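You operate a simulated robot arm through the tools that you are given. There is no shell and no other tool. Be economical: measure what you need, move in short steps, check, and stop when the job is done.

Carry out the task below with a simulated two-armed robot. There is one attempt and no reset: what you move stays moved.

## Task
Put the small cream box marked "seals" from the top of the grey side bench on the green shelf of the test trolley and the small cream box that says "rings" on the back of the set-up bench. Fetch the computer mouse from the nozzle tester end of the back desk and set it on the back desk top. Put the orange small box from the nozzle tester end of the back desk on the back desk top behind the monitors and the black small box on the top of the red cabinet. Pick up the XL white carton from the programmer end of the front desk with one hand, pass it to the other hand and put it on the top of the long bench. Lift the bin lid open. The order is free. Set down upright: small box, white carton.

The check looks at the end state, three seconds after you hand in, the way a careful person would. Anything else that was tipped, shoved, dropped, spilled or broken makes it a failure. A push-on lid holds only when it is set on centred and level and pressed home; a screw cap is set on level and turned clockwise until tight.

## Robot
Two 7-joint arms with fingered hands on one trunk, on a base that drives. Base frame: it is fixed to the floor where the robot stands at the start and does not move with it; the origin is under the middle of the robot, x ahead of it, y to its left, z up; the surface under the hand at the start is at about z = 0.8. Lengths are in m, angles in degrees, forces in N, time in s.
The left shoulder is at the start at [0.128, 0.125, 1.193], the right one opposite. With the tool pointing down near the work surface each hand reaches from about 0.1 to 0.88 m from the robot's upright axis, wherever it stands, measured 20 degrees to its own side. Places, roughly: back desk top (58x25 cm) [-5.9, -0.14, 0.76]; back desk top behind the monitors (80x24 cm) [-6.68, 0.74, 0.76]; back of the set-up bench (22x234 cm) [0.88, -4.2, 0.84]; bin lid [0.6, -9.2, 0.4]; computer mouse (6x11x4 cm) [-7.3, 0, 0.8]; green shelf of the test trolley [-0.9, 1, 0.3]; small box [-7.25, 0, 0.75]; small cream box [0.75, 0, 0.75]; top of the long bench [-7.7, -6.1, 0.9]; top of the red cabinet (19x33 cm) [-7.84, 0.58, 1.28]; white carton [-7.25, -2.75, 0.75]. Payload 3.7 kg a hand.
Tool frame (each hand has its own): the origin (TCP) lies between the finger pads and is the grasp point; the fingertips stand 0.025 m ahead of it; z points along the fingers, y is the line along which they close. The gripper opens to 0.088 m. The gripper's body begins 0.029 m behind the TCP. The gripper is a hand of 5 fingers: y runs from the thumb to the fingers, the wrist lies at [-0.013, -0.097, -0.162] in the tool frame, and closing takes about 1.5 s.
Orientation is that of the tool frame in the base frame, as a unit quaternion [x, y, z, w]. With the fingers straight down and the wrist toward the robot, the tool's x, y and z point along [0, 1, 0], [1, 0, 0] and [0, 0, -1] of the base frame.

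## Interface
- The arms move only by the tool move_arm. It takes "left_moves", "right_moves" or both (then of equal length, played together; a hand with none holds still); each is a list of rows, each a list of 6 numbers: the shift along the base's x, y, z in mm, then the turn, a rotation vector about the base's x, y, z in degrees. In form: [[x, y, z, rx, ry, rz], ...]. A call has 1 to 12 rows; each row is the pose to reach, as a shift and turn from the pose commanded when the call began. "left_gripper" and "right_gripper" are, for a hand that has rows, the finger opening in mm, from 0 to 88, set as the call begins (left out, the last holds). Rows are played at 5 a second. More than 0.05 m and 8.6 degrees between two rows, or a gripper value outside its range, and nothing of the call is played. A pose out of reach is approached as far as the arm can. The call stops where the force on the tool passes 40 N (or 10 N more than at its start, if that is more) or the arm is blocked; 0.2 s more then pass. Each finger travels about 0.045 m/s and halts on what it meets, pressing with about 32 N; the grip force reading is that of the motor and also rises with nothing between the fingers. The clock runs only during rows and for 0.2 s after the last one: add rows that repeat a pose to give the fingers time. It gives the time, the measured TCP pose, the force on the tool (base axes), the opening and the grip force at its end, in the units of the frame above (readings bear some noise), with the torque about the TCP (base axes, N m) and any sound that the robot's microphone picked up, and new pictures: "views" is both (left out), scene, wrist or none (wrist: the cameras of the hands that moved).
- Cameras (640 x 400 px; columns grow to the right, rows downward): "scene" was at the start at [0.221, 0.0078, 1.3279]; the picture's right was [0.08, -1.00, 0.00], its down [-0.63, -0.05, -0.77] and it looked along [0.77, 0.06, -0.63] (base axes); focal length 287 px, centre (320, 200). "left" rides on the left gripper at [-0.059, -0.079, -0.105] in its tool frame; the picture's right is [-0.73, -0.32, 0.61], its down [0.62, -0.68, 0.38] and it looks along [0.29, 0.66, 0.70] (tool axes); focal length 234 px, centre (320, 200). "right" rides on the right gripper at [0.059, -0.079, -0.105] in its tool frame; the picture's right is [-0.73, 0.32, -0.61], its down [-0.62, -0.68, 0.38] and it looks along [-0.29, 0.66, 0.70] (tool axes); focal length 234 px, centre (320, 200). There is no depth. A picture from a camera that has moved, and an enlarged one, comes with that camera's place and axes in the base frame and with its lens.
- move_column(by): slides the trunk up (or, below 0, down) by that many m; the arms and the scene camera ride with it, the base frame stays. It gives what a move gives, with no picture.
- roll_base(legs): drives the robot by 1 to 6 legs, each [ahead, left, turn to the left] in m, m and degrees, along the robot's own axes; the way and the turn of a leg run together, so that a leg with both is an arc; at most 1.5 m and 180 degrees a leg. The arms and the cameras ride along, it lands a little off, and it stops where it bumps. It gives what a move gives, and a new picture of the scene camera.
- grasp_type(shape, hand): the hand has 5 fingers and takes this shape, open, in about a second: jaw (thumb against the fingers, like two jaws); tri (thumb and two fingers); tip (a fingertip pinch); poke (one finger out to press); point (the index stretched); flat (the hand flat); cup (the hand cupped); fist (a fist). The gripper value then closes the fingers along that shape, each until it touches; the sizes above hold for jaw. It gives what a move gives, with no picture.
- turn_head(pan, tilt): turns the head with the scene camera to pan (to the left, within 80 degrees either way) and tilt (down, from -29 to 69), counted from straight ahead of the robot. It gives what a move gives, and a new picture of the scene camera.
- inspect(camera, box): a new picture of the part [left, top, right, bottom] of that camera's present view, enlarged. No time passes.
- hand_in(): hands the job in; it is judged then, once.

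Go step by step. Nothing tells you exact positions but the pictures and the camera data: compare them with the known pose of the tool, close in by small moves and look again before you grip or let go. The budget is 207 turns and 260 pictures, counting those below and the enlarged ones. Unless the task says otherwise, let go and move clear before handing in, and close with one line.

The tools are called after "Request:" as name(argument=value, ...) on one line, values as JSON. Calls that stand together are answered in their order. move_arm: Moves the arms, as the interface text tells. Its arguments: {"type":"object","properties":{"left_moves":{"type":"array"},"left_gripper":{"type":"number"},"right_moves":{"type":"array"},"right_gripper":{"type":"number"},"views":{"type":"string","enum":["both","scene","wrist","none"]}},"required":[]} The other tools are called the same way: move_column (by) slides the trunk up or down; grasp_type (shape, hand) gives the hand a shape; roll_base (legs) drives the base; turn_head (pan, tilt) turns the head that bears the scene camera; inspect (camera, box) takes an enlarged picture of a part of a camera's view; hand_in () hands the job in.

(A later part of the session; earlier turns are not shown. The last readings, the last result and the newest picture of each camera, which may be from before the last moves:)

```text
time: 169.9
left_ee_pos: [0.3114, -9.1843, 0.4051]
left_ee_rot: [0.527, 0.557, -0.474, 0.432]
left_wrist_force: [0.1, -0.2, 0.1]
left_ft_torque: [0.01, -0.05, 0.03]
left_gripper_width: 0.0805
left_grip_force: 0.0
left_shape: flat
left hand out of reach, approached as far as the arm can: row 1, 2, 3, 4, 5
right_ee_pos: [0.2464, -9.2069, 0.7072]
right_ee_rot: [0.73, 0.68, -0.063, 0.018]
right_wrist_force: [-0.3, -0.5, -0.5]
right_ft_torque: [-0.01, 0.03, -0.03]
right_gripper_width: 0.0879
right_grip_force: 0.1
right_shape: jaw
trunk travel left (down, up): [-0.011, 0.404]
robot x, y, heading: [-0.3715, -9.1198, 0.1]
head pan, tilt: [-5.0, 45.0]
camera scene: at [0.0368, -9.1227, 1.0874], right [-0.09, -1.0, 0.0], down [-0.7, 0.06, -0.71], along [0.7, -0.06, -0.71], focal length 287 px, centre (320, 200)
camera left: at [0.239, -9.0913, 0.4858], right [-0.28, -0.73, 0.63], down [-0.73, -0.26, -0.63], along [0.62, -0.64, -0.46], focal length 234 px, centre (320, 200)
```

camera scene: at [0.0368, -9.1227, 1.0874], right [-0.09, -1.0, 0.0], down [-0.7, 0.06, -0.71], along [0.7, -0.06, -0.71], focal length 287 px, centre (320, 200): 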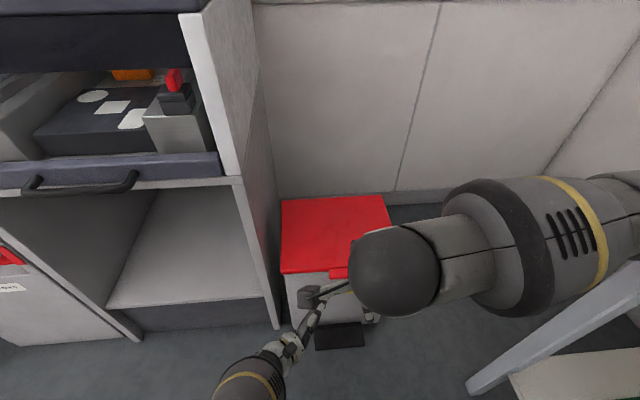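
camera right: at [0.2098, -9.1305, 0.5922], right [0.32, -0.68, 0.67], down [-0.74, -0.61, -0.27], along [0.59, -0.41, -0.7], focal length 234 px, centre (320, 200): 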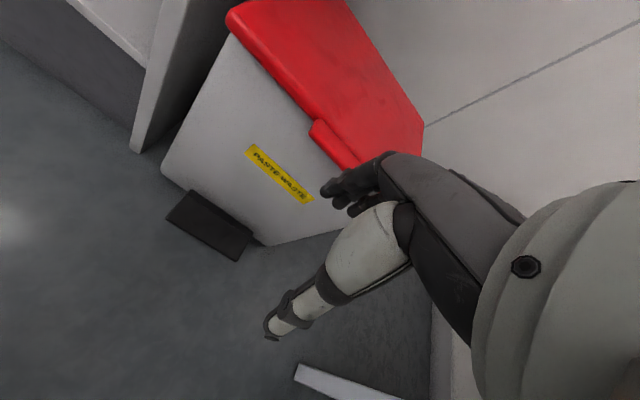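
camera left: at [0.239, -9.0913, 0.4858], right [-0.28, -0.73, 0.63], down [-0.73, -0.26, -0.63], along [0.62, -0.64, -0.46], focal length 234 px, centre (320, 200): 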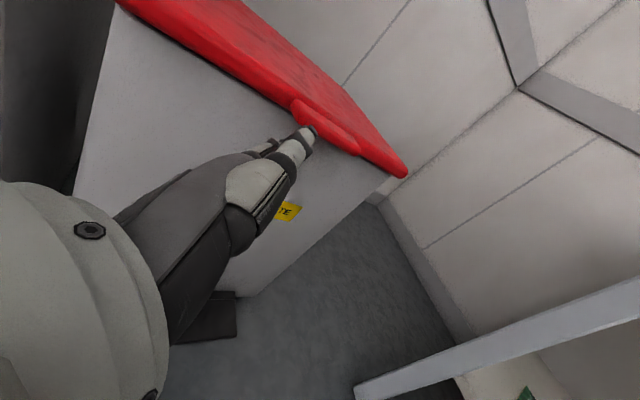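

The arm rises as it extends, so I'll restore the lower arm posture and use the base to slide under the tab.

Request:
move_arm(left_moves=[[-17, 23, -11, 0, 0, 0], [-34, 46, -22, 0, 0, 0], [-51, 69, -36, 0, 0, 0], [-51, 69, -36, 0, 0, 0]], views="none")

Request:
roll_base(legs=[[0.03, -0.085, 0], [0.045, -0.01, 0]])

Request:
inspect(camera="left", box=[0, 0, 640, 400])

```text
time: 170.9
left_ee_pos: [0.2609, -9.1158, 0.3704]
left_ee_rot: [0.527, 0.557, -0.474, 0.432]
left_wrist_force: [-0.2, 0.7, -0.2]
left_ft_torque: [-0.01, -0.03, -0.04]
left_gripper_width: 0.0805
left_grip_force: 0.0
left_shape: flat
left hand out of reach, approached as far as the arm can: row 3, 4
right_ee_pos: [0.2458, -9.2071, 0.7076]
right_ee_rot: [0.73, 0.68, -0.063, 0.017]
right_wrist_force: [-0.3, -0.8, -0.4]
right_ft_torque: [0.0, -0.01, 0.02]
right_gripper_width: 0.088
right_grip_force: 0.1
right_shape: jaw
trunk travel left (down, up): [-0.011, 0.404]
robot x, y, heading: [-0.3734, -9.1118, 0.0]
head pan, tilt: [-5.0, 45.0]
```

```text
time: 172.8
left_ee_pos: [0.3335, -9.2097, 0.3708]
left_ee_rot: [0.527, 0.558, -0.473, 0.433]
left_wrist_force: [0.7, 0.1, -0.6]
left_ft_torque: [-0.03, 0.01, 0.01]
left_gripper_width: 0.0805
left_grip_force: 0.0
left_shape: flat
right_ee_pos: [0.3209, -9.3019, 0.7083]
right_ee_rot: [0.729, 0.681, -0.063, 0.017]
right_wrist_force: [-0.9, 0.0, 0.2]
right_ft_torque: [0.01, 0.02, 0.0]
right_gripper_width: 0.0878
right_grip_force: 0.1
right_shape: jaw
trunk travel left (down, up): [-0.011, 0.404]
robot x, y, heading: [-0.2979, -9.2093, -0.1]
head pan, tilt: [-5.0, 45.0]
camera scene: at [0.111, -9.2172, 1.0872], right [-0.09, -1.0, 0.0], down [-0.7, 0.06, -0.71], along [0.7, -0.06, -0.71], focal length 287 px, centre (320, 200)
```

scene: 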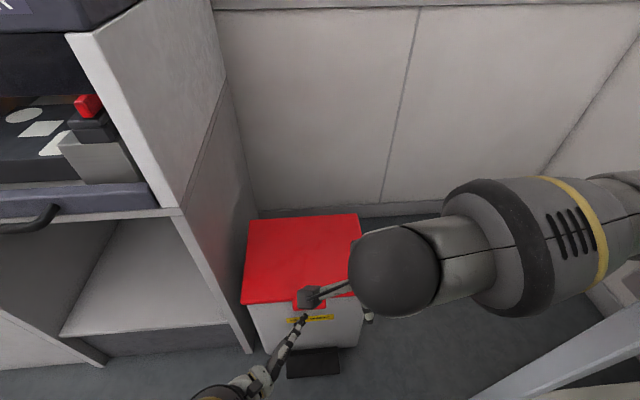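

```text
1.00 times, centred on (320, 200) of left (not enlarged: the box is as wide or as high as the picture)
camera zoom: at [0.2626, -9.1169, 0.4524], right [-0.28, -0.73, 0.63], down [-0.73, -0.26, -0.63], along [0.62, -0.64, -0.46], focal length 234 px, centre (320, 200)
```

zoom: 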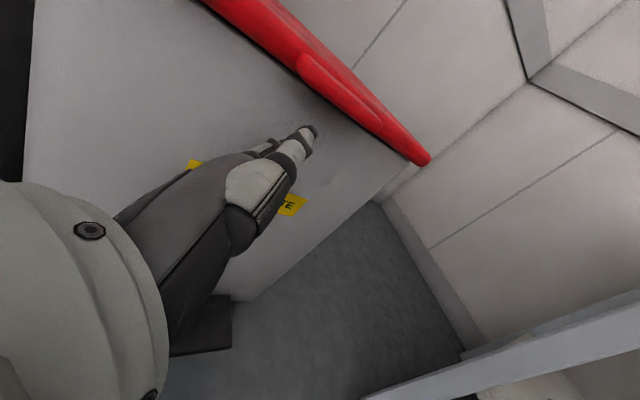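

The tip is right under the tab's front edge. I'll go 2 cm farther forward, then lift with the trunk.

Request:
roll_base(legs=[[0.02, 0, 0]])

Request:
move_column(by=0.05)

Request:
inspect(camera="left", box=[0, 0, 640, 400])

```text
time: 173.6
left_ee_pos: [0.3543, -9.2109, 0.3702]
left_ee_rot: [0.527, 0.557, -0.474, 0.432]
left_wrist_force: [-7.1, -1.7, -1.3]
left_ft_torque: [0.0, 0.19, -0.18]
left_gripper_width: 0.0806
left_grip_force: 0.1
left_shape: flat
right_ee_pos: [0.3403, -9.3026, 0.7088]
right_ee_rot: [0.729, 0.681, -0.062, 0.017]
right_wrist_force: [-0.8, 0.5, -0.3]
right_ft_torque: [-0.01, 0.0, 0.01]
right_gripper_width: 0.088
right_grip_force: 0.1
right_shape: jaw
trunk travel left (down, up): [-0.011, 0.404]
robot x, y, heading: [-0.2795, -9.2078, -0.1]
head pan, tilt: [-5.0, 45.0]
camera scene: at [0.1304, -9.2172, 1.0874], right [-0.09, -1.0, 0.0], down [-0.7, 0.06, -0.71], along [0.7, -0.06, -0.71], focal length 287 px, centre (320, 200)
```

scene: 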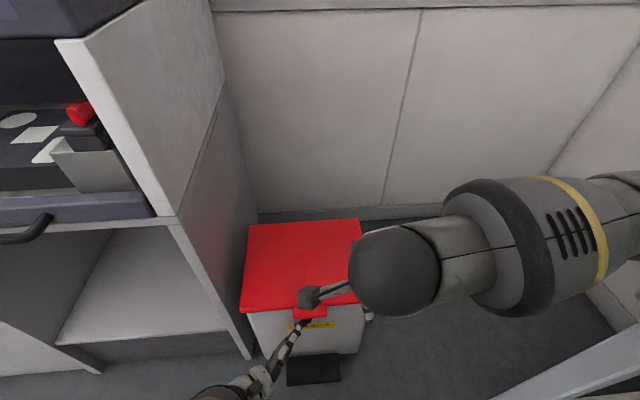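

```text
time: 174.3
left_ee_pos: [0.3677, -9.2147, 0.4352]
left_ee_rot: [0.544, 0.541, -0.465, 0.442]
left_wrist_force: [-26.5, 1.7, -0.7]
left_ft_torque: [-0.01, 0.56, -0.24]
left_gripper_width: 0.0808
left_grip_force: 0.1
left_shape: flat
right_ee_pos: [0.3407, -9.3009, 0.756]
right_ee_rot: [0.73, 0.681, -0.057, 0.023]
right_wrist_force: [0.1, -0.7, -0.5]
right_ft_torque: [-0.01, 0.02, 0.0]
right_gripper_width: 0.088
right_grip_force: 0.1
right_shape: jaw
trunk travel left (down, up): [-0.052, 0.363]
robot x, y, heading: [-0.2761, -9.2091, 0.1]
head pan, tilt: [-5.0, 45.0]
stopped: the force on the tool passed its limit at 49 N (the readings are from after the stop); the commanded pose is now the measured one
```

```text
1.00 times, centred on (320, 200) of left (not enlarged: the box is as wide or as high as the picture)
camera zoom: at [0.2943, -9.12, 0.5123], right [-0.33, -0.72, 0.61], down [-0.7, -0.25, -0.67], along [0.63, -0.65, -0.42], focal length 234 px, centre (320, 200)
```

zoom: 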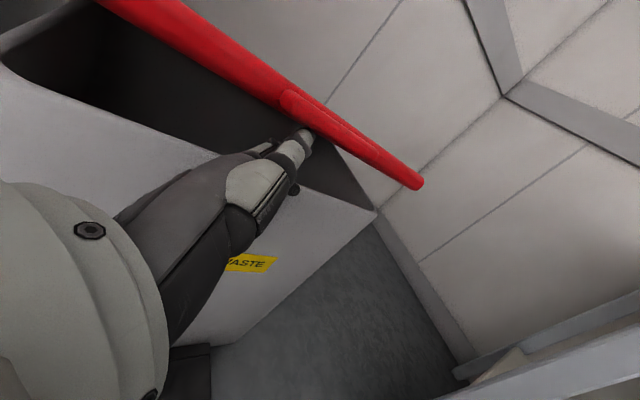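

The lid is lifting off the rim. I'll ease back slightly and continue upward with the arm.

Request:
move_arm(left_moves=[[-8, 0, 5, 0, 0, 0], [-8, 0, 15, 0, 0, 0], [-8, 0, 30, 0, 0, 0], [-5, 0, 50, 0, 0, 0], [0, 0, 70, 0, 0, 0]])

```text
time: 175.2
left_ee_pos: [0.368, -9.2143, 0.4349]
left_ee_rot: [0.543, 0.542, -0.469, 0.438]
left_wrist_force: [-24.6, 0.3, -2.2]
left_ft_torque: [0.02, 0.58, -0.25]
left_gripper_width: 0.0805
left_grip_force: 0.1
left_shape: flat
left hand out of reach, approached as far as the arm can: row 1, 2, 3, 4
right_ee_pos: [0.3399, -9.3025, 0.7555]
right_ee_rot: [0.729, 0.682, -0.057, 0.023]
right_wrist_force: [-0.3, 0.3, -0.1]
right_ft_torque: [-0.03, 0.01, 0.02]
right_gripper_width: 0.0881
right_grip_force: 0.0
right_shape: jaw
trunk travel left (down, up): [-0.052, 0.363]
robot x, y, heading: [-0.2811, -9.2084, 0.1]
head pan, tilt: [-5.0, 45.0]
stopped in row 4 (left hand): the force on the tool passed its limit at 45 N (the readings are from after the stop); the commanded pose is now the measured one
camera scene: at [0.1017, -9.2168, 1.1332], right [-0.09, -1.0, 0.0], down [-0.7, 0.06, -0.71], along [0.71, -0.06, -0.71], focal length 287 px, centre (320, 200)
camera left: at [0.295, -9.1191, 0.5143], right [-0.33, -0.72, 0.62], down [-0.71, -0.24, -0.66], along [0.62, -0.65, -0.43], focal length 234 px, centre (320, 200)
```

scene: 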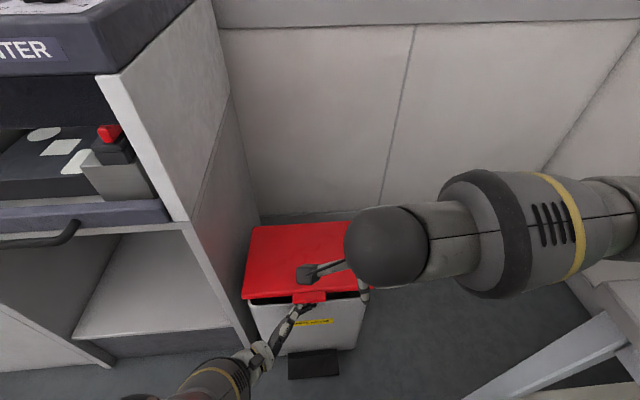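
left: 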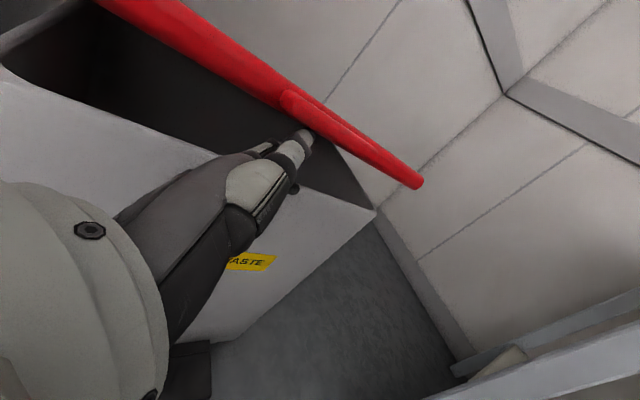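

Something is pressing the hand back in x, probably the bin's rim. I'll ease the base back about 1 cm and continue raising with the trunk.

Request:
roll_base(legs=[[-0.012, 0, 0]])

Request:
move_column(by=0.05)

Request:
inspect(camera="left", box=[0, 0, 640, 400])

```text
time: 175.9
left_ee_pos: [0.3629, -9.209, 0.4387]
left_ee_rot: [0.543, 0.543, -0.463, 0.442]
left_wrist_force: [-9.1, 2.3, 0.4]
left_ft_torque: [0.06, 0.18, 0.13]
left_gripper_width: 0.0805
left_grip_force: 0.1
left_shape: flat
right_ee_pos: [0.3289, -9.3011, 0.7558]
right_ee_rot: [0.729, 0.682, -0.057, 0.023]
right_wrist_force: [-0.4, 0.0, 0.3]
right_ft_torque: [0.0, -0.02, 0.03]
right_gripper_width: 0.0878
right_grip_force: 0.2
right_shape: jaw
trunk travel left (down, up): [-0.052, 0.363]
robot x, y, heading: [-0.288, -9.2108, 0.4]
head pan, tilt: [-5.0, 45.0]
camera scene: at [0.0904, -9.2164, 1.1331], right [-0.09, -1.0, 0.0], down [-0.7, 0.06, -0.71], along [0.7, -0.06, -0.71], focal length 287 px, centre (320, 200)
```

scene: 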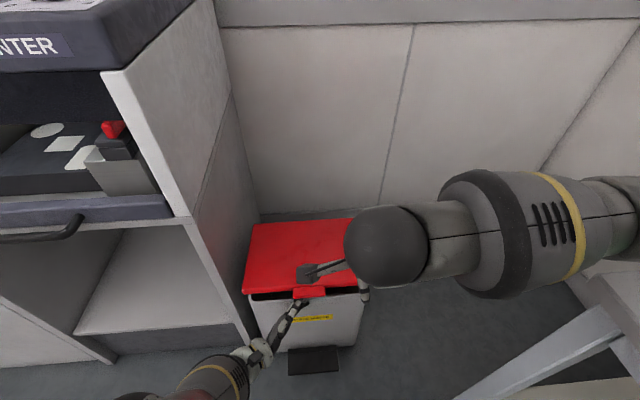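

```text
time: 176.8
left_ee_pos: [0.4093, -9.211, 0.5513]
left_ee_rot: [0.573, 0.512, -0.425, 0.479]
left_wrist_force: [-1.1, 0.0, -0.2]
left_ft_torque: [0.01, 0.01, -0.03]
left_gripper_width: 0.0804
left_grip_force: 0.1
left_shape: flat
right_ee_pos: [0.3295, -9.3002, 0.8025]
right_ee_rot: [0.729, 0.682, -0.058, 0.022]
right_wrist_force: [-0.6, -0.5, -0.2]
right_ft_torque: [-0.01, -0.01, -0.01]
right_gripper_width: 0.0878
right_grip_force: 0.0
right_shape: jaw
trunk travel left (down, up): [-0.102, 0.313]
robot x, y, heading: [-0.289, -9.211, 0.0]
head pan, tilt: [-5.0, 45.0]
```

```text
1.00 times, centred on (320, 200) of left (not enlarged: the box is as wide or as high as the picture)
camera zoom: at [0.3254, -9.1166, 0.6183], right [-0.4, -0.72, 0.56], down [-0.6, -0.25, -0.76], along [0.69, -0.64, -0.34], focal length 234 px, centre (320, 200)
```

zoom: 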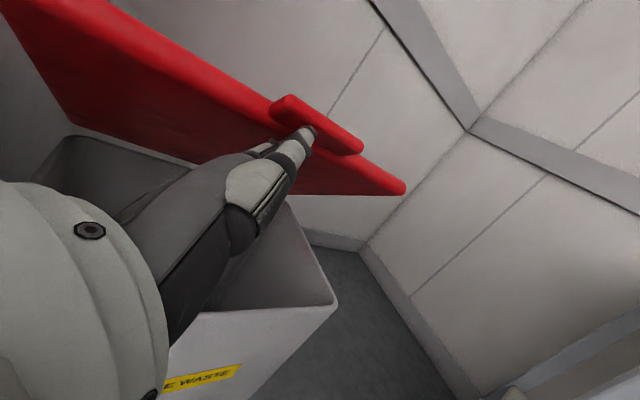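

Excellent, the lid is about 30° open. I'll follow the arc up and back.

Request:
move_arm(left_moves=[[15, 0, 35, 0, 0, 0], [35, 0, 70, 0, 0, 0], [60, 0, 100, 0, 0, 0], [90, 0, 130, 0, 0, 0], [120, 0, 150, 0, 0, 0]])

```text
time: 178.0
left_ee_pos: [0.5421, -9.2133, 0.6911]
left_ee_rot: [0.574, 0.511, -0.425, 0.479]
left_wrist_force: [-0.4, -0.2, -0.8]
left_ft_torque: [-0.02, 0.0, 0.0]
left_gripper_width: 0.0807
left_grip_force: 0.0
left_shape: flat
left hand out of reach, approached as far as the arm can: row 1, 2, 3, 4, 5
right_ee_pos: [0.3295, -9.302, 0.8051]
right_ee_rot: [0.729, 0.682, -0.057, 0.023]
right_wrist_force: [0.2, 0.2, 0.0]
right_ft_torque: [-0.01, 0.01, -0.01]
right_gripper_width: 0.088
right_grip_force: 0.0
right_shape: jaw
trunk travel left (down, up): [-0.102, 0.313]
robot x, y, heading: [-0.2928, -9.2095, 0.3]
head pan, tilt: [-5.0, 45.0]
camera scene: at [0.0463, -9.2172, 1.1926], right [-0.09, -1.0, 0.0], down [-0.7, 0.06, -0.71], along [0.7, -0.06, -0.71], focal length 287 px, centre (320, 200)
camera left: at [0.4592, -9.1185, 0.7579], right [-0.41, -0.72, 0.56], down [-0.6, -0.25, -0.76], along [0.69, -0.65, -0.33], focal length 234 px, centre (320, 200)
```

scene: 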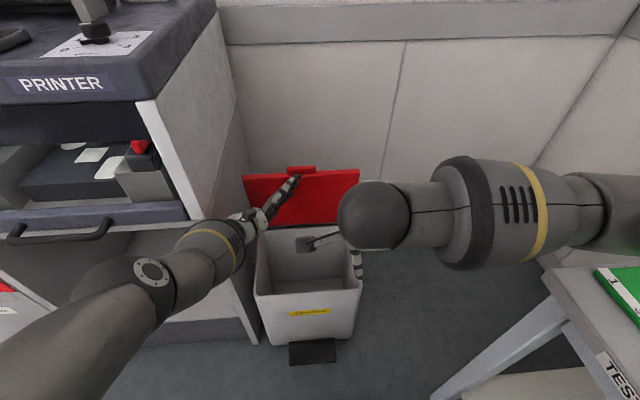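
left: 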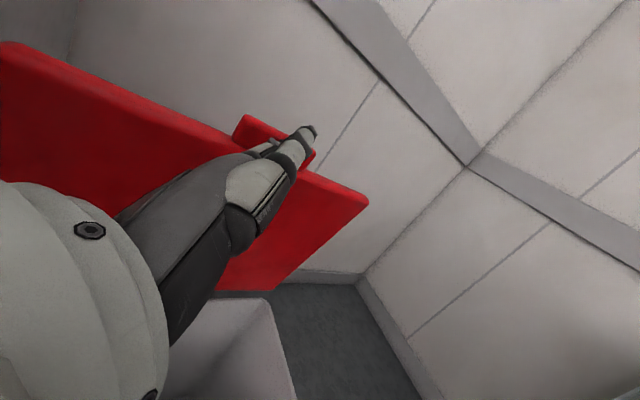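

The lid is past 60°. I'll drive forward a little to push it beyond vertical.

Request:
roll_base(legs=[[0.1, 0, 0]])

Request:
inspect(camera="left", box=[0, 0, 640, 400])

```text
time: 179.0
left_ee_pos: [0.5695, -9.222, 0.6851]
left_ee_rot: [0.579, 0.504, -0.435, 0.471]
left_wrist_force: [-18.0, -0.4, 2.0]
left_ft_torque: [0.01, -0.08, -0.2]
left_gripper_width: 0.0806
left_grip_force: 0.1
left_shape: flat
right_ee_pos: [0.3658, -9.3015, 0.805]
right_ee_rot: [0.73, 0.681, -0.058, 0.024]
right_wrist_force: [0.1, 0.4, -0.5]
right_ft_torque: [-0.02, 0.02, 0.02]
right_gripper_width: 0.0881
right_grip_force: 0.0
right_shape: jaw
trunk travel left (down, up): [-0.102, 0.313]
robot x, y, heading: [-0.2506, -9.2128, -0.1]
head pan, tilt: [-5.0, 45.0]
stopped in leg 1: the force on the tool passed its limit at 49 N (the readings are from after the stop); the commanded pose is now the measured one
camera scene: at [0.0821, -9.217, 1.1932], right [-0.09, -1.0, 0.0], down [-0.7, 0.06, -0.71], along [0.71, -0.06, -0.71], focal length 287 px, centre (320, 200)
```

scene: 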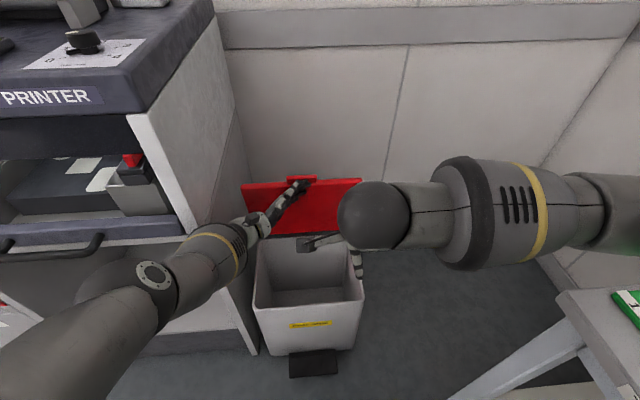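

```text
1.00 times, centred on (320, 200) of left (not enlarged: the box is as wide or as high as the picture)
camera zoom: at [0.4887, -9.1245, 0.7524], right [-0.42, -0.71, 0.57], down [-0.62, -0.24, -0.75], along [0.66, -0.67, -0.34], focal length 234 px, centre (320, 200)
```

zoom: 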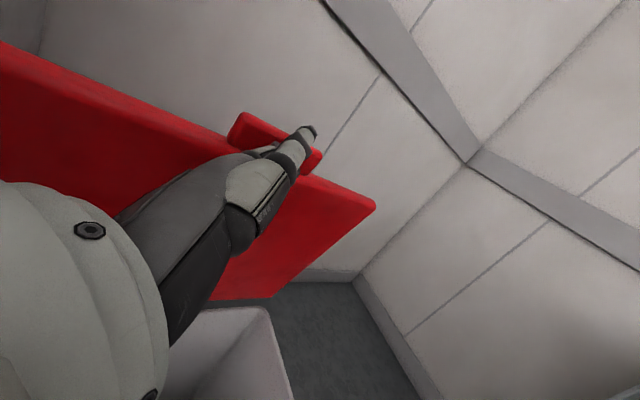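

The lid reached a firm stop, near vertical. I'll ease the hand back a little and see whether it stays.

Request:
roll_base(legs=[[-0.05, 0, 0]])

Request:
inspect(camera="left", box=[0, 0, 640, 400])

```text
time: 179.9
left_ee_pos: [0.5233, -9.2179, 0.6849]
left_ee_rot: [0.577, 0.506, -0.433, 0.473]
left_wrist_force: [-0.3, 0.0, 0.7]
left_ft_torque: [-0.01, 0.03, 0.01]
left_gripper_width: 0.0806
left_grip_force: 0.0
left_shape: flat
right_ee_pos: [0.3162, -9.3013, 0.8038]
right_ee_rot: [0.73, 0.681, -0.056, 0.023]
right_wrist_force: [-0.1, 0.0, -0.1]
right_ft_torque: [0.01, -0.04, 0.01]
right_gripper_width: 0.088
right_grip_force: 0.1
right_shape: jaw
trunk travel left (down, up): [-0.102, 0.313]
robot x, y, heading: [-0.3023, -9.2109, 0.3]
head pan, tilt: [-5.0, 45.0]
camera scene: at [0.0338, -9.2166, 1.1928], right [-0.08, -1.0, 0.0], down [-0.7, 0.06, -0.71], along [0.71, -0.06, -0.71], focal length 287 px, centre (320, 200)
```

scene: 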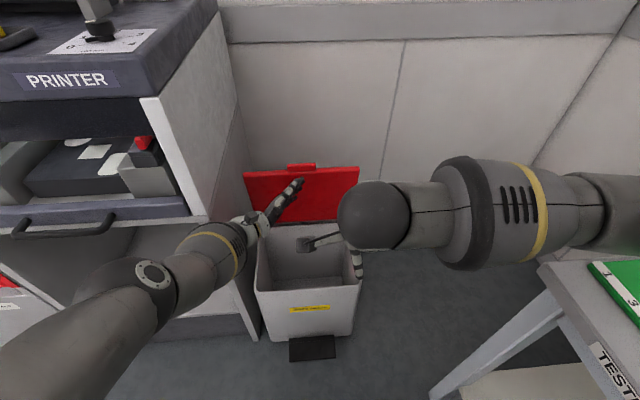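

```text
1.00 times, centred on (320, 200) of left (not enlarged: the box is as wide or as high as the picture)
camera zoom: at [0.4414, -9.1218, 0.753], right [-0.42, -0.71, 0.57], down [-0.61, -0.24, -0.75], along [0.67, -0.66, -0.34], focal length 234 px, centre (320, 200)
```

zoom: 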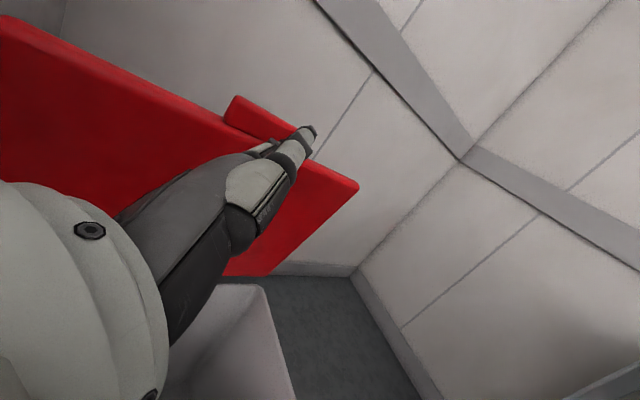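

No force remains and the lid appears to stay. I'll back further away and check.

Request:
roll_base(legs=[[-0.35, 0, 0]])

```text
time: 182.2
left_ee_pos: [0.1763, -9.2187, 0.6845]
left_ee_rot: [0.576, 0.507, -0.432, 0.474]
left_wrist_force: [-0.8, -0.6, -0.1]
left_ft_torque: [0.0, -0.02, 0.01]
left_gripper_width: 0.0806
left_grip_force: 0.1
left_shape: flat
right_ee_pos: [-0.0301, -9.3008, 0.8052]
right_ee_rot: [0.728, 0.683, -0.057, 0.024]
right_wrist_force: [-0.5, 0.0, -0.7]
right_ft_torque: [0.03, -0.02, -0.01]
right_gripper_width: 0.0876
right_grip_force: 0.0
right_shape: jaw
trunk travel left (down, up): [-0.102, 0.313]
robot x, y, heading: [-0.6498, -9.2154, 0.4]
head pan, tilt: [-5.0, 45.0]
camera scene: at [-0.3137, -9.2172, 1.1926], right [-0.08, -1.0, 0.0], down [-0.7, 0.06, -0.71], along [0.7, -0.06, -0.71], focal length 287 px, centre (320, 200)
```

scene: 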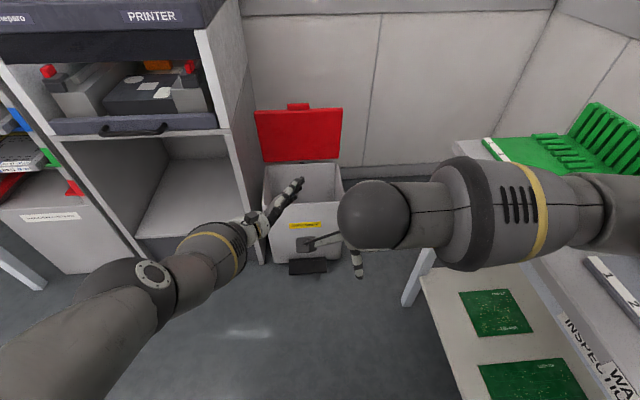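

The lid stays open. I'll slide away from the table on the right, reset the arms and look toward the other side of the room.

Request:
roll_base(legs=[[0.02, 0.6, 0]])

Request:
grasp_type(shape="jaw", hand="left")

Request:
move_column(by=0.11)

Request:
move_arm(left_moves=[[-5, 15, 20, 7, 0, 0], [-10, 30, 40, 14, 0, 0], [-15, 45, 60, 21, 0, 0], [-20, 60, 80, 28, 0, 0], [-25, 75, 100, 35, 0, 0], [-30, 90, 120, 42, 0, 0], [-30, 105, 140, 49, 0, 0], [-30, 120, 160, 56, 0, 0], [-30, 135, 180, 63, 0, 0], [-30, 150, 200, 70, 0, 0], [-30, 160, 220, 77, 0, 0], [-30, 170, 240, 84, 0, 0]], right_moves=[[0, 0, 15, 0, 0, 0], [0, 0, 30, 0, 0, 0], [0, 0, 45, 0, 0, 0], [0, 0, 60, 0, 0, 0], [0, 0, 75, 0, 0, 0], [0, 0, 90, 0, 0, 0], [0, 0, 105, 0, 0, 0], [0, 0, 120, 0, 0, 0], [0, 0, 130, 0, 0, 0], [0, 0, 140, 0, 0, 0], [0, 0, 140, 0, 0, 0], [0, 0, 140, 0, 0, 0]], views="none")

Request:
roll_base(legs=[[0, 0, -180]])

Request:
turn_head(pan=0, tilt=25)

```text
time: 187.9
left_ee_pos: [0.1934, -8.6231, 0.6851]
left_ee_rot: [0.577, 0.505, -0.434, 0.473]
left_wrist_force: [0.8, 0.0, -0.1]
left_ft_torque: [0.01, -0.01, 0.01]
left_gripper_width: 0.0806
left_grip_force: 0.1
left_shape: flat
right_ee_pos: [-0.0136, -8.7053, 0.8048]
right_ee_rot: [0.73, 0.681, -0.058, 0.023]
right_wrist_force: [-0.3, 0.5, -0.6]
right_ft_torque: [-0.01, -0.01, -0.01]
right_gripper_width: 0.0879
right_grip_force: 0.0
right_shape: jaw
trunk travel left (down, up): [-0.102, 0.313]
robot x, y, heading: [-0.6325, -8.6128, 0.1]
head pan, tilt: [-5.0, 45.0]
camera scene: at [-0.2956, -8.6211, 1.1925], right [-0.09, -1.0, 0.0], down [-0.7, 0.06, -0.71], along [0.7, -0.06, -0.71], focal length 287 px, centre (320, 200)
```

scene: 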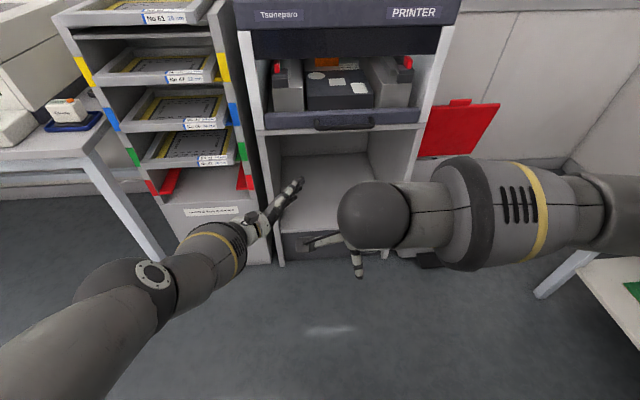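

```text
time: 188.8
left_ee_pos: [0.1932, -8.6234, 0.6858]
left_ee_rot: [0.577, 0.507, -0.433, 0.472]
left_wrist_force: [-0.5, 0.9, -0.8]
left_ft_torque: [-0.02, -0.04, 0.0]
left_gripper_width: 0.0878
left_grip_force: 0.0
left_shape: jaw
right_ee_pos: [-0.0131, -8.7062, 0.8043]
right_ee_rot: [0.729, 0.681, -0.058, 0.023]
right_wrist_force: [-0.2, 0.6, 0.4]
right_ft_torque: [0.01, 0.04, 0.0]
right_gripper_width: 0.0878
right_grip_force: 0.1
right_shape: jaw
trunk travel left (down, up): [-0.102, 0.313]
robot x, y, heading: [-0.6324, -8.6187, 0.1]
head pan, tilt: [-5.0, 45.0]
```

```text
time: 190.2
left_ee_pos: [0.1993, -8.6231, 1.0327]
left_ee_rot: [0.644, 0.417, -0.327, 0.552]
left_wrist_force: [0.1, -0.3, 0.3]
left_ft_torque: [-0.06, -0.01, -0.03]
left_gripper_width: 0.0879
left_grip_force: 0.1
left_shape: jaw
right_ee_pos: [-0.0123, -8.7058, 0.912]
right_ee_rot: [0.73, 0.681, -0.06, 0.022]
right_wrist_force: [0.5, 0.2, -0.7]
right_ft_torque: [0.05, 0.01, 0.03]
right_gripper_width: 0.0879
right_grip_force: 0.1
right_shape: jaw
trunk travel left (down, up): [-0.212, 0.203]
robot x, y, heading: [-0.6355, -8.6133, 0.1]
head pan, tilt: [-5.0, 45.0]
```

```text
time: 192.8
left_ee_pos: [0.1736, -8.4539, 1.2795]
left_ee_rot: [0.849, 0.527, 0.036, -0.022]
left_wrist_force: [0.7, 0.1, -0.8]
left_ft_torque: [0.0, -0.02, -0.01]
left_gripper_width: 0.0879
left_grip_force: 0.0
left_shape: jaw
left hand out of reach, approached as far as the arm can: row 1, 2, 3, 4, 5, 6, 7, 8, 9, 10, 11, 12
right_ee_pos: [-0.0159, -8.7065, 1.0547]
right_ee_rot: [0.73, 0.681, -0.058, 0.023]
right_wrist_force: [-0.3, -0.1, -0.6]
right_ft_torque: [0.01, 0.01, 0.01]
right_gripper_width: 0.0879
right_grip_force: 0.0
right_shape: jaw
trunk travel left (down, up): [-0.212, 0.203]
robot x, y, heading: [-0.6333, -8.6113, 0.3]
head pan, tilt: [-5.0, 45.0]
```

```text
time: 200.6
left_ee_pos: [-1.4423, -8.7605, 1.2787]
left_ee_rot: [-0.518, 0.855, -0.021, -0.035]
left_wrist_force: [0.3, 1.3, -0.6]
left_ft_torque: [0.03, 0.0, 0.01]
left_gripper_width: 0.0878
left_grip_force: 0.0
left_shape: jaw
right_ee_pos: [-1.2482, -8.5125, 1.0554]
right_ee_rot: [-0.674, 0.737, 0.022, 0.057]
right_wrist_force: [-0.2, 0.6, -0.4]
right_ft_torque: [0.02, -0.04, 0.01]
right_gripper_width: 0.088
right_grip_force: 0.0
right_shape: jaw
trunk travel left (down, up): [-0.212, 0.203]
robot x, y, heading: [-0.6343, -8.6158, 179.1]
head pan, tilt: [-5.0, 45.0]
camera scene: at [-0.8531, -8.6035, 1.3182], right [0.11, 0.99, 0.0], down [0.7, -0.07, -0.71], along [-0.7, 0.07, -0.71], focal length 287 px, centre (320, 200)
```

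scene: 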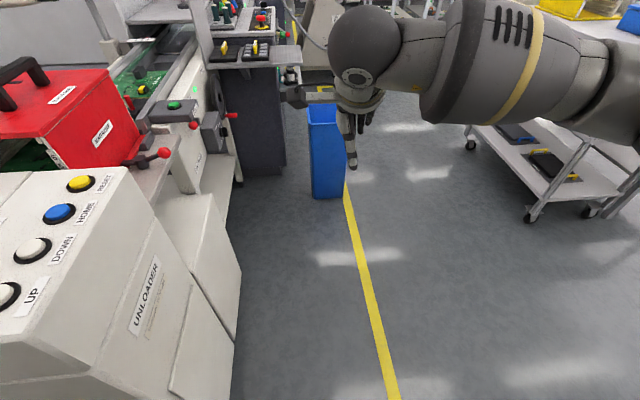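

```text
time: 201.4
left_ee_pos: [-1.4429, -8.7601, 1.2782]
left_ee_rot: [-0.518, 0.855, -0.02, -0.036]
left_wrist_force: [0.6, -0.2, 0.7]
left_ft_torque: [-0.03, 0.03, 0.02]
left_gripper_width: 0.0879
left_grip_force: 0.1
left_shape: jaw
right_ee_pos: [-1.2497, -8.513, 1.055]
right_ee_rot: [-0.674, 0.736, 0.023, 0.057]
right_wrist_force: [-0.7, 0.5, 0.5]
right_ft_torque: [0.0, 0.0, -0.01]
right_gripper_width: 0.0882
right_grip_force: 0.1
right_shape: jaw
trunk travel left (down, up): [-0.212, 0.203]
robot x, y, heading: [-0.6326, -8.6174, 178.9]
head pan, tilt: [0.0, 25.0]
camera scene: at [-0.8644, -8.6105, 1.3487], right [0.02, 1.0, 0.0], down [0.42, -0.01, -0.91], along [-0.91, 0.02, -0.42], focal length 287 px, centre (320, 200)
```

scene: 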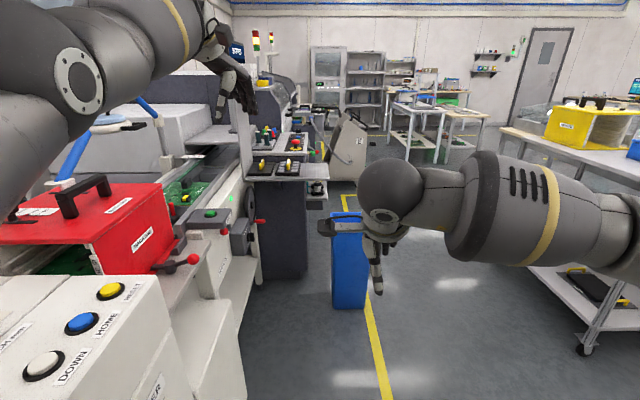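

An aisle runs along -x at y ≈ -8.3 to -7.2. I'll move to its middle and bring the arms back to a compact travel pose.

Request:
roll_base(legs=[[0, -0.8, 0]])

Request:
move_arm(left_moves=[[40, 0, -15, 0, 0, 4], [80, 0, -30, 0, 0, 8], [120, 0, -50, 0, 0, 12], [160, 0, -75, 0, 0, 16], [200, 0, -100, 0, 0, 20], [240, -10, -125, 0, 0, 24], [270, -20, -150, 0, 0, 27], [300, -30, -170, 0, 0, 27], [310, -30, -180, 0, 0, 27]])

```text
time: 208.8
left_ee_pos: [-1.4289, -7.966, 1.2774]
left_ee_rot: [-0.518, 0.855, -0.02, -0.035]
left_wrist_force: [-0.1, -0.1, 0.5]
left_ft_torque: [0.03, -0.01, 0.0]
left_gripper_width: 0.0876
left_grip_force: 0.0
left_shape: jaw
right_ee_pos: [-1.234, -7.7189, 1.0541]
right_ee_rot: [-0.673, 0.737, 0.022, 0.058]
right_wrist_force: [0.6, -0.3, 0.0]
right_ft_torque: [0.0, 0.0, 0.02]
right_gripper_width: 0.0881
right_grip_force: 0.0
right_shape: jaw
trunk travel left (down, up): [-0.212, 0.203]
robot x, y, heading: [-0.6205, -7.8231, 179.0]
head pan, tilt: [0.0, 25.0]
camera scene: at [-0.8491, -7.8169, 1.3488], right [0.02, 1.0, 0.0], down [0.42, -0.01, -0.91], along [-0.91, 0.02, -0.42], focal length 287 px, centre (320, 200)
```

scene: 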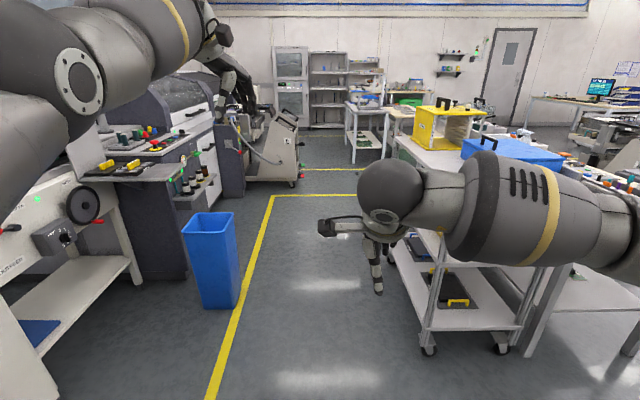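

```text
time: 210.8
left_ee_pos: [-1.4403, -7.9027, 1.2449]
left_ee_rot: [-0.689, 0.723, -0.029, -0.028]
left_wrist_force: [-0.5, -0.6, -0.3]
left_ft_torque: [-0.01, 0.0, -0.02]
left_gripper_width: 0.088
left_grip_force: 0.0
left_shape: jaw
left hand out of reach, approached as far as the arm can: row 1, 2, 3, 4, 5, 6, 7, 8, 9
right_ee_pos: [-1.2337, -7.7196, 1.0541]
right_ee_rot: [-0.673, 0.737, 0.023, 0.059]
right_wrist_force: [0.0, 0.4, 0.7]
right_ft_torque: [0.02, 0.01, -0.01]
right_gripper_width: 0.088
right_grip_force: 0.0
right_shape: jaw
trunk travel left (down, up): [-0.212, 0.203]
robot x, y, heading: [-0.6176, -7.8205, 178.9]
head pan, tilt: [0.0, 25.0]
camera scene: at [-0.8492, -7.818, 1.3488], right [0.02, 1.0, 0.0], down [0.42, -0.01, -0.91], along [-0.91, 0.02, -0.42], focal length 287 px, centre (320, 200)
camera left: at [-1.3576, -7.839, 1.3445], right [0.36, 0.66, -0.66], down [0.65, -0.68, -0.33], along [-0.67, -0.31, -0.67], focal length 234 px, centre (320, 200)
```

scene: 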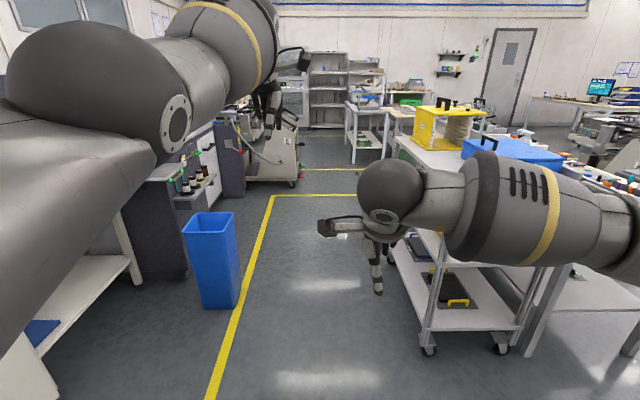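
left: 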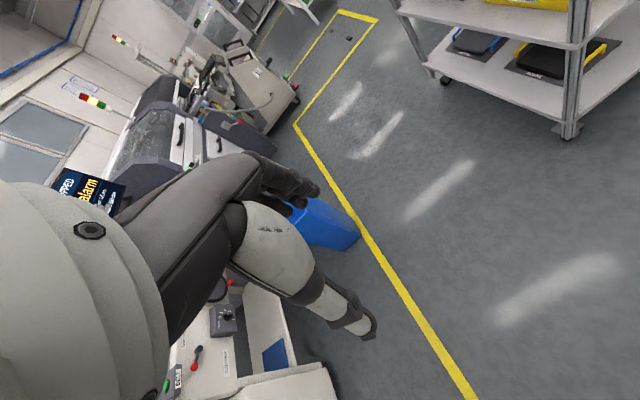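

The left arm is stuck with a high elbow, so I'll lower it while it's extended, then draw it in.

Request:
move_arm(left_moves=[[0, 0, -40, 0, 0, 0], [0, 0, -80, 0, 0, 0], [0, 0, -120, 0, 0, 0], [0, 0, -160, 0, 0, 0], [20, -10, -200, 0, 0, 0], [50, -20, -230, 0, 0, 0], [90, -30, -240, 0, 0, 0], [130, -40, -240, 0, 0, 0], [170, -50, -240, 0, 0, 0], [210, -60, -230, 0, 0, 0], [250, -70, -220, 0, 0, 0], [290, -80, -200, 0, 0, 0]], views="scene")

```text
time: 213.4
left_ee_pos: [-1.4788, -7.908, 1.0097]
left_ee_rot: [-0.702, 0.711, -0.028, -0.029]
left_wrist_force: [-0.4, -0.8, -0.4]
left_ft_torque: [0.0, 0.0, -0.01]
left_gripper_width: 0.0879
left_grip_force: 0.1
left_shape: jaw
left hand out of reach, approached as far as the arm can: row 1, 2, 3, 4, 5, 6, 7, 8, 9, 10, 11, 12
right_ee_pos: [-1.233, -7.7198, 1.0549]
right_ee_rot: [-0.673, 0.737, 0.022, 0.058]
right_wrist_force: [-0.3, -0.1, -1.3]
right_ft_torque: [0.01, 0.0, 0.02]
right_gripper_width: 0.0879
right_grip_force: 0.0
right_shape: jaw
trunk travel left (down, up): [-0.212, 0.203]
robot x, y, heading: [-0.6211, -7.8206, 179.1]
head pan, tilt: [0.0, 25.0]
camera scene: at [-0.8485, -7.8172, 1.349], right [0.02, 1.0, 0.0], down [0.42, -0.01, -0.91], along [-0.91, 0.02, -0.42], focal length 287 px, centre (320, 200)
```

scene: 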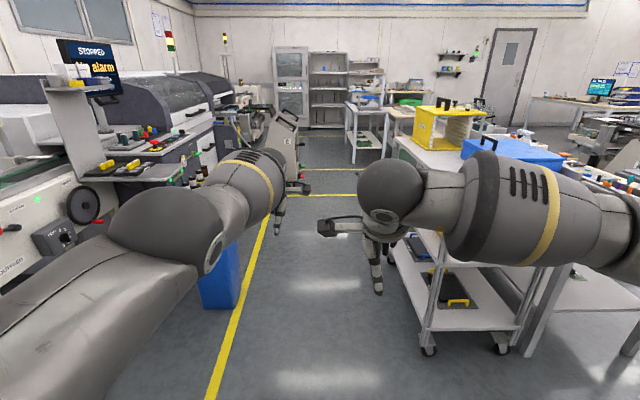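

I'll try swinging it left and lower before drawing it in.

Request:
move_arm(left_moves=[[10, -20, -40, 0, 0, 0], [20, -40, -80, 0, 0, 0], [30, -60, -120, 0, 0, 0], [50, -80, -150, 0, 0, 0], [80, -100, -170, 0, 0, 0], [115, -110, -170, 0, 0, 0], [150, -110, -170, 0, 0, 0], [190, -110, -160, 0, 0, 0], [230, -110, -140, 0, 0, 0], [270, -100, -100, 0, 0, 0], [300, -90, -60, 0, 0, 0], [320, -80, -20, 0, 0, 0]], views="scene")

```text
refused: row 10 steps farther than a row can; nothing moved
```

Request:
move_arm(left_moves=[[10, -20, -40, 0, 0, 0], [20, -40, -80, 0, 0, 0], [30, -60, -120, 0, 0, 0], [50, -80, -150, 0, 0, 0], [80, -100, -170, 0, 0, 0], [115, -110, -170, 0, 0, 0], [150, -110, -170, 0, 0, 0], [190, -110, -165, 0, 0, 0], [230, -110, -155, 0, 0, 0], [265, -105, -130, 0, 0, 0], [290, -100, -95, 0, 0, 0], [310, -90, -55, 0, 0, 0]], views="scene")

```text
time: 216.0
left_ee_pos: [-1.4721, -7.9914, 0.8979]
left_ee_rot: [-0.702, 0.711, -0.028, -0.03]
left_wrist_force: [0.1, 0.5, 0.2]
left_ft_torque: [0.0, 0.04, 0.0]
left_gripper_width: 0.0878
left_grip_force: 0.0
left_shape: jaw
left hand out of reach, approached as far as the arm can: row 1, 2, 3, 4, 5, 6, 7, 8, 9, 10, 11, 12
right_ee_pos: [-1.231, -7.7181, 1.0555]
right_ee_rot: [-0.673, 0.737, 0.022, 0.057]
right_wrist_force: [-0.1, 0.2, 0.2]
right_ft_torque: [-0.01, 0.03, 0.01]
right_gripper_width: 0.0878
right_grip_force: 0.0
right_shape: jaw
trunk travel left (down, up): [-0.212, 0.203]
robot x, y, heading: [-0.616, -7.8185, 178.9]
head pan, tilt: [0.0, 25.0]
camera scene: at [-0.8463, -7.8154, 1.3496], right [0.02, 1.0, 0.0], down [0.42, -0.01, -0.91], along [-0.91, 0.02, -0.42], focal length 287 px, centre (320, 200)
```

scene: 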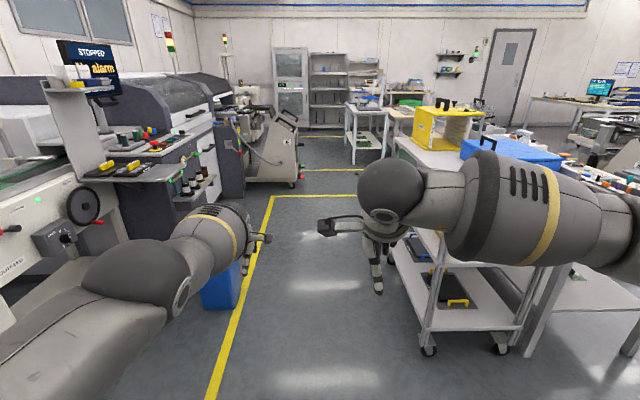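

The arm looks near-straight, which is a singular pose. I'll yaw the hand inward while pulling back to break it.

Request:
move_arm(left_moves=[[0, 0, 0, 0, 0, -8], [10, 0, 0, 0, 0, -16], [20, 0, 0, 0, 0, -24], [40, 0, 0, 0, 0, -32], [70, 0, 0, 0, 0, -40], [110, 0, 0, 0, 0, -48], [150, 0, 0, 0, 0, -48], [190, 0, 0, 0, 0, -48], [230, 0, 0, 0, 0, -48], [270, 0, 10, 0, 0, -48], [300, 0, 30, 0, 0, -48], [320, 0, 50, 0, 0, -48]], views="scene")

```text
time: 218.6
left_ee_pos: [-1.4266, -8.0266, 0.8639]
left_ee_rot: [-0.353, 0.935, -0.014, -0.038]
left_wrist_force: [0.9, 0.6, 0.2]
left_ft_torque: [0.02, 0.02, 0.01]
left_gripper_width: 0.0876
left_grip_force: 0.0
left_shape: jaw
left hand out of reach, approached as far as the arm can: row 3, 4, 5, 6, 7, 8, 9, 10, 11, 12
right_ee_pos: [-1.2329, -7.7203, 1.0542]
right_ee_rot: [-0.673, 0.737, 0.024, 0.057]
right_wrist_force: [-0.1, 0.1, -0.6]
right_ft_torque: [0.02, -0.01, 0.02]
right_gripper_width: 0.0879
right_grip_force: 0.1
right_shape: jaw
trunk travel left (down, up): [-0.212, 0.203]
robot x, y, heading: [-0.6141, -7.8226, 178.8]
head pan, tilt: [0.0, 25.0]
camera scene: at [-0.8484, -7.8171, 1.349], right [0.02, 1.0, 0.0], down [0.42, -0.01, -0.91], along [-0.91, 0.02, -0.42], focal length 287 px, centre (320, 200)
```

scene: 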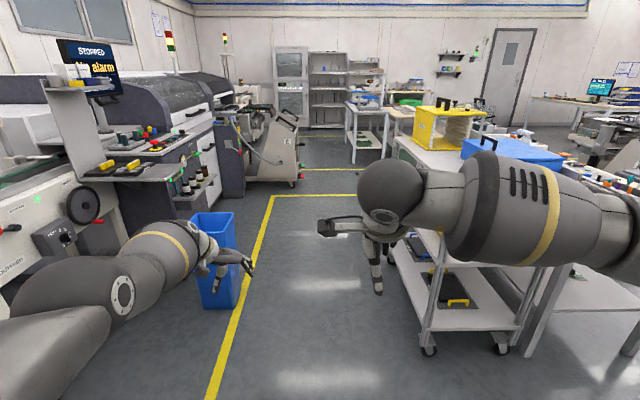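

The elbow is bending outward now. I'll continue pulling in.

Request:
move_arm(left_moves=[[20, 0, 10, 0, 0, -6], [50, 0, 20, 0, 0, -12], [80, 0, 30, 0, 0, -12], [110, 0, 50, 0, 0, -12], [140, 0, 70, 0, 0, -12], [170, 0, 90, 0, 0, -12], [200, 0, 110, 0, 0, -12], [230, 0, 130, 0, 0, -6], [250, 0, 150, 0, 0, 0], [270, 0, 160, 0, 0, 8], [270, 0, 170, 0, 0, 16], [270, 0, 180, 0, 0, 24]], views="scene")

```text
time: 221.2
left_ee_pos: [-1.4687, -8.0863, 1.0514]
left_ee_rot: [-0.54, 0.84, -0.021, -0.035]
left_wrist_force: [0.6, 0.1, 1.0]
left_ft_torque: [-0.03, 0.01, 0.01]
left_gripper_width: 0.0879
left_grip_force: 0.0
left_shape: jaw
left hand out of reach, approached as far as the arm can: row 1, 2, 3, 4, 5, 6, 7, 8, 9, 10, 11, 12
right_ee_pos: [-1.2323, -7.7192, 1.0546]
right_ee_rot: [-0.674, 0.736, 0.023, 0.058]
right_wrist_force: [0.7, 0.1, -1.2]
right_ft_torque: [-0.02, -0.02, 0.02]
right_gripper_width: 0.0876
right_grip_force: 0.1
right_shape: jaw
trunk travel left (down, up): [-0.212, 0.203]
robot x, y, heading: [-0.6174, -7.8239, 178.8]
head pan, tilt: [0.0, 25.0]
camera scene: at [-0.8486, -7.8164, 1.349], right [0.02, 1.0, 0.0], down [0.42, -0.01, -0.91], along [-0.91, 0.02, -0.42], focal length 287 px, centre (320, 200)
```

scene: 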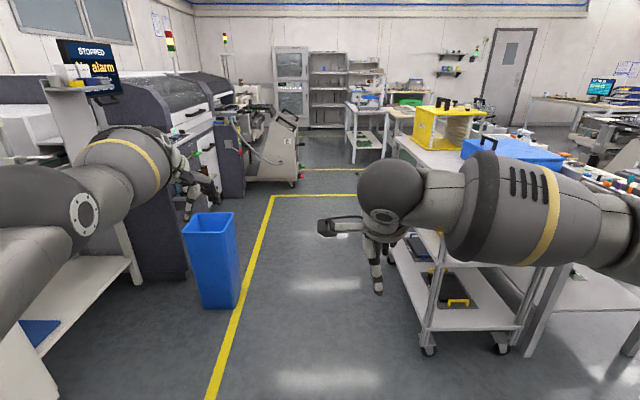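

Request:
move_arm(left_moves=[[10, 0, -40, 0, 0, -8], [25, 0, -80, 0, 0, -16], [45, 0, -120, 0, 0, -24], [65, 0, -160, 0, 0, -32], [85, 0, -200, 0, 0, -40], [110, 0, -240, 0, 0, -48], [140, 0, -270, 0, 0, -56], [170, 0, -300, 0, 0, -60], [210, 0, -320, 0, 0, -60], [250, 0, -330, 0, 0, -60], [290, 0, -330, 0, 0, -60], [320, 0, -330, 0, 0, -60]], views="scene")

```text
time: 223.8
left_ee_pos: [-1.1475, -8.0898, 0.7218]
left_ee_rot: [-0.046, 0.998, 0.0, -0.041]
left_wrist_force: [0.2, 0.6, -0.8]
left_ft_torque: [0.0, -0.04, 0.02]
left_gripper_width: 0.0883
left_grip_force: 0.0
left_shape: jaw
left hand out of reach, approached as far as the arm can: row 2, 3, 4
right_ee_pos: [-1.2336, -7.7192, 1.054]
right_ee_rot: [-0.674, 0.737, 0.023, 0.057]
right_wrist_force: [0.1, -0.7, -0.8]
right_ft_torque: [-0.01, 0.01, 0.0]
right_gripper_width: 0.0876
right_grip_force: 0.0
right_shape: jaw
trunk travel left (down, up): [-0.212, 0.203]
robot x, y, heading: [-0.6209, -7.8223, 178.7]
head pan, tilt: [0.0, 25.0]
camera scene: at [-0.8487, -7.8171, 1.3489], right [0.02, 1.0, 0.0], down [0.42, -0.01, -0.91], along [-0.91, 0.02, -0.42], focal length 287 px, centre (320, 200)
```

scene: 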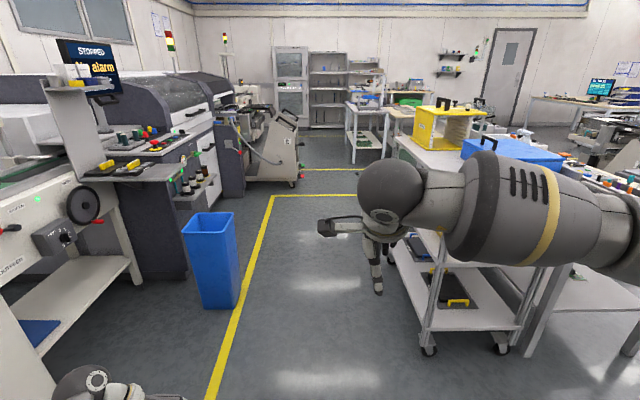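

It's in. Now I'll rotate it back and raise gently.

Request:
move_arm(left_moves=[[0, 0, 20, 0, 0, 8], [0, 0, 40, 0, 0, 16], [0, 0, 60, 0, 0, 24], [0, 0, 85, 0, 0, 32], [0, 0, 110, 0, 0, 40], [0, 10, 140, 0, 0, 48], [0, 20, 170, 0, 0, 56], [0, 30, 200, 0, 0, 64], [0, 40, 230, 0, 0, 72], [0, 50, 260, 0, 0, 78], [0, 60, 290, 0, 0, 84], [0, 70, 320, 0, 0, 84]], views="scene")

```text
time: 226.4
left_ee_pos: [-1.1474, -8.0201, 1.0379]
left_ee_rot: [-0.704, 0.709, -0.028, -0.03]
left_wrist_force: [0.1, -0.1, -0.1]
left_ft_torque: [0.01, 0.04, -0.01]
left_gripper_width: 0.0881
left_grip_force: 0.0
left_shape: jaw
right_ee_pos: [-1.233, -7.7192, 1.0562]
right_ee_rot: [-0.673, 0.737, 0.022, 0.057]
right_wrist_force: [0.3, -0.2, -0.4]
right_ft_torque: [-0.01, 0.0, -0.01]
right_gripper_width: 0.0878
right_grip_force: 0.0
right_shape: jaw
trunk travel left (down, up): [-0.212, 0.203]
robot x, y, heading: [-0.6163, -7.8228, 178.9]
head pan, tilt: [0.0, 25.0]
camera scene: at [-0.8486, -7.8171, 1.349], right [0.02, 1.0, 0.0], down [0.42, -0.01, -0.91], along [-0.91, 0.02, -0.42], focal length 287 px, centre (320, 200)
```

scene: 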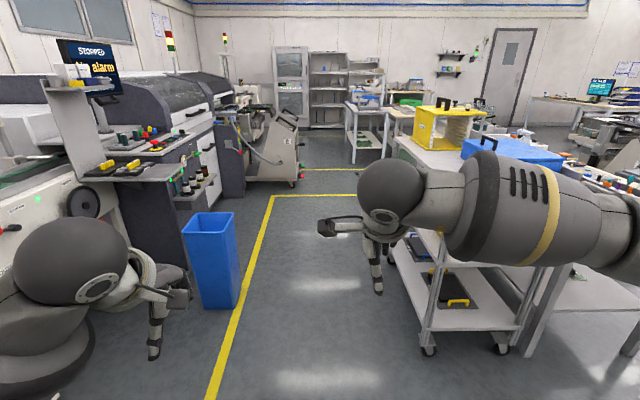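

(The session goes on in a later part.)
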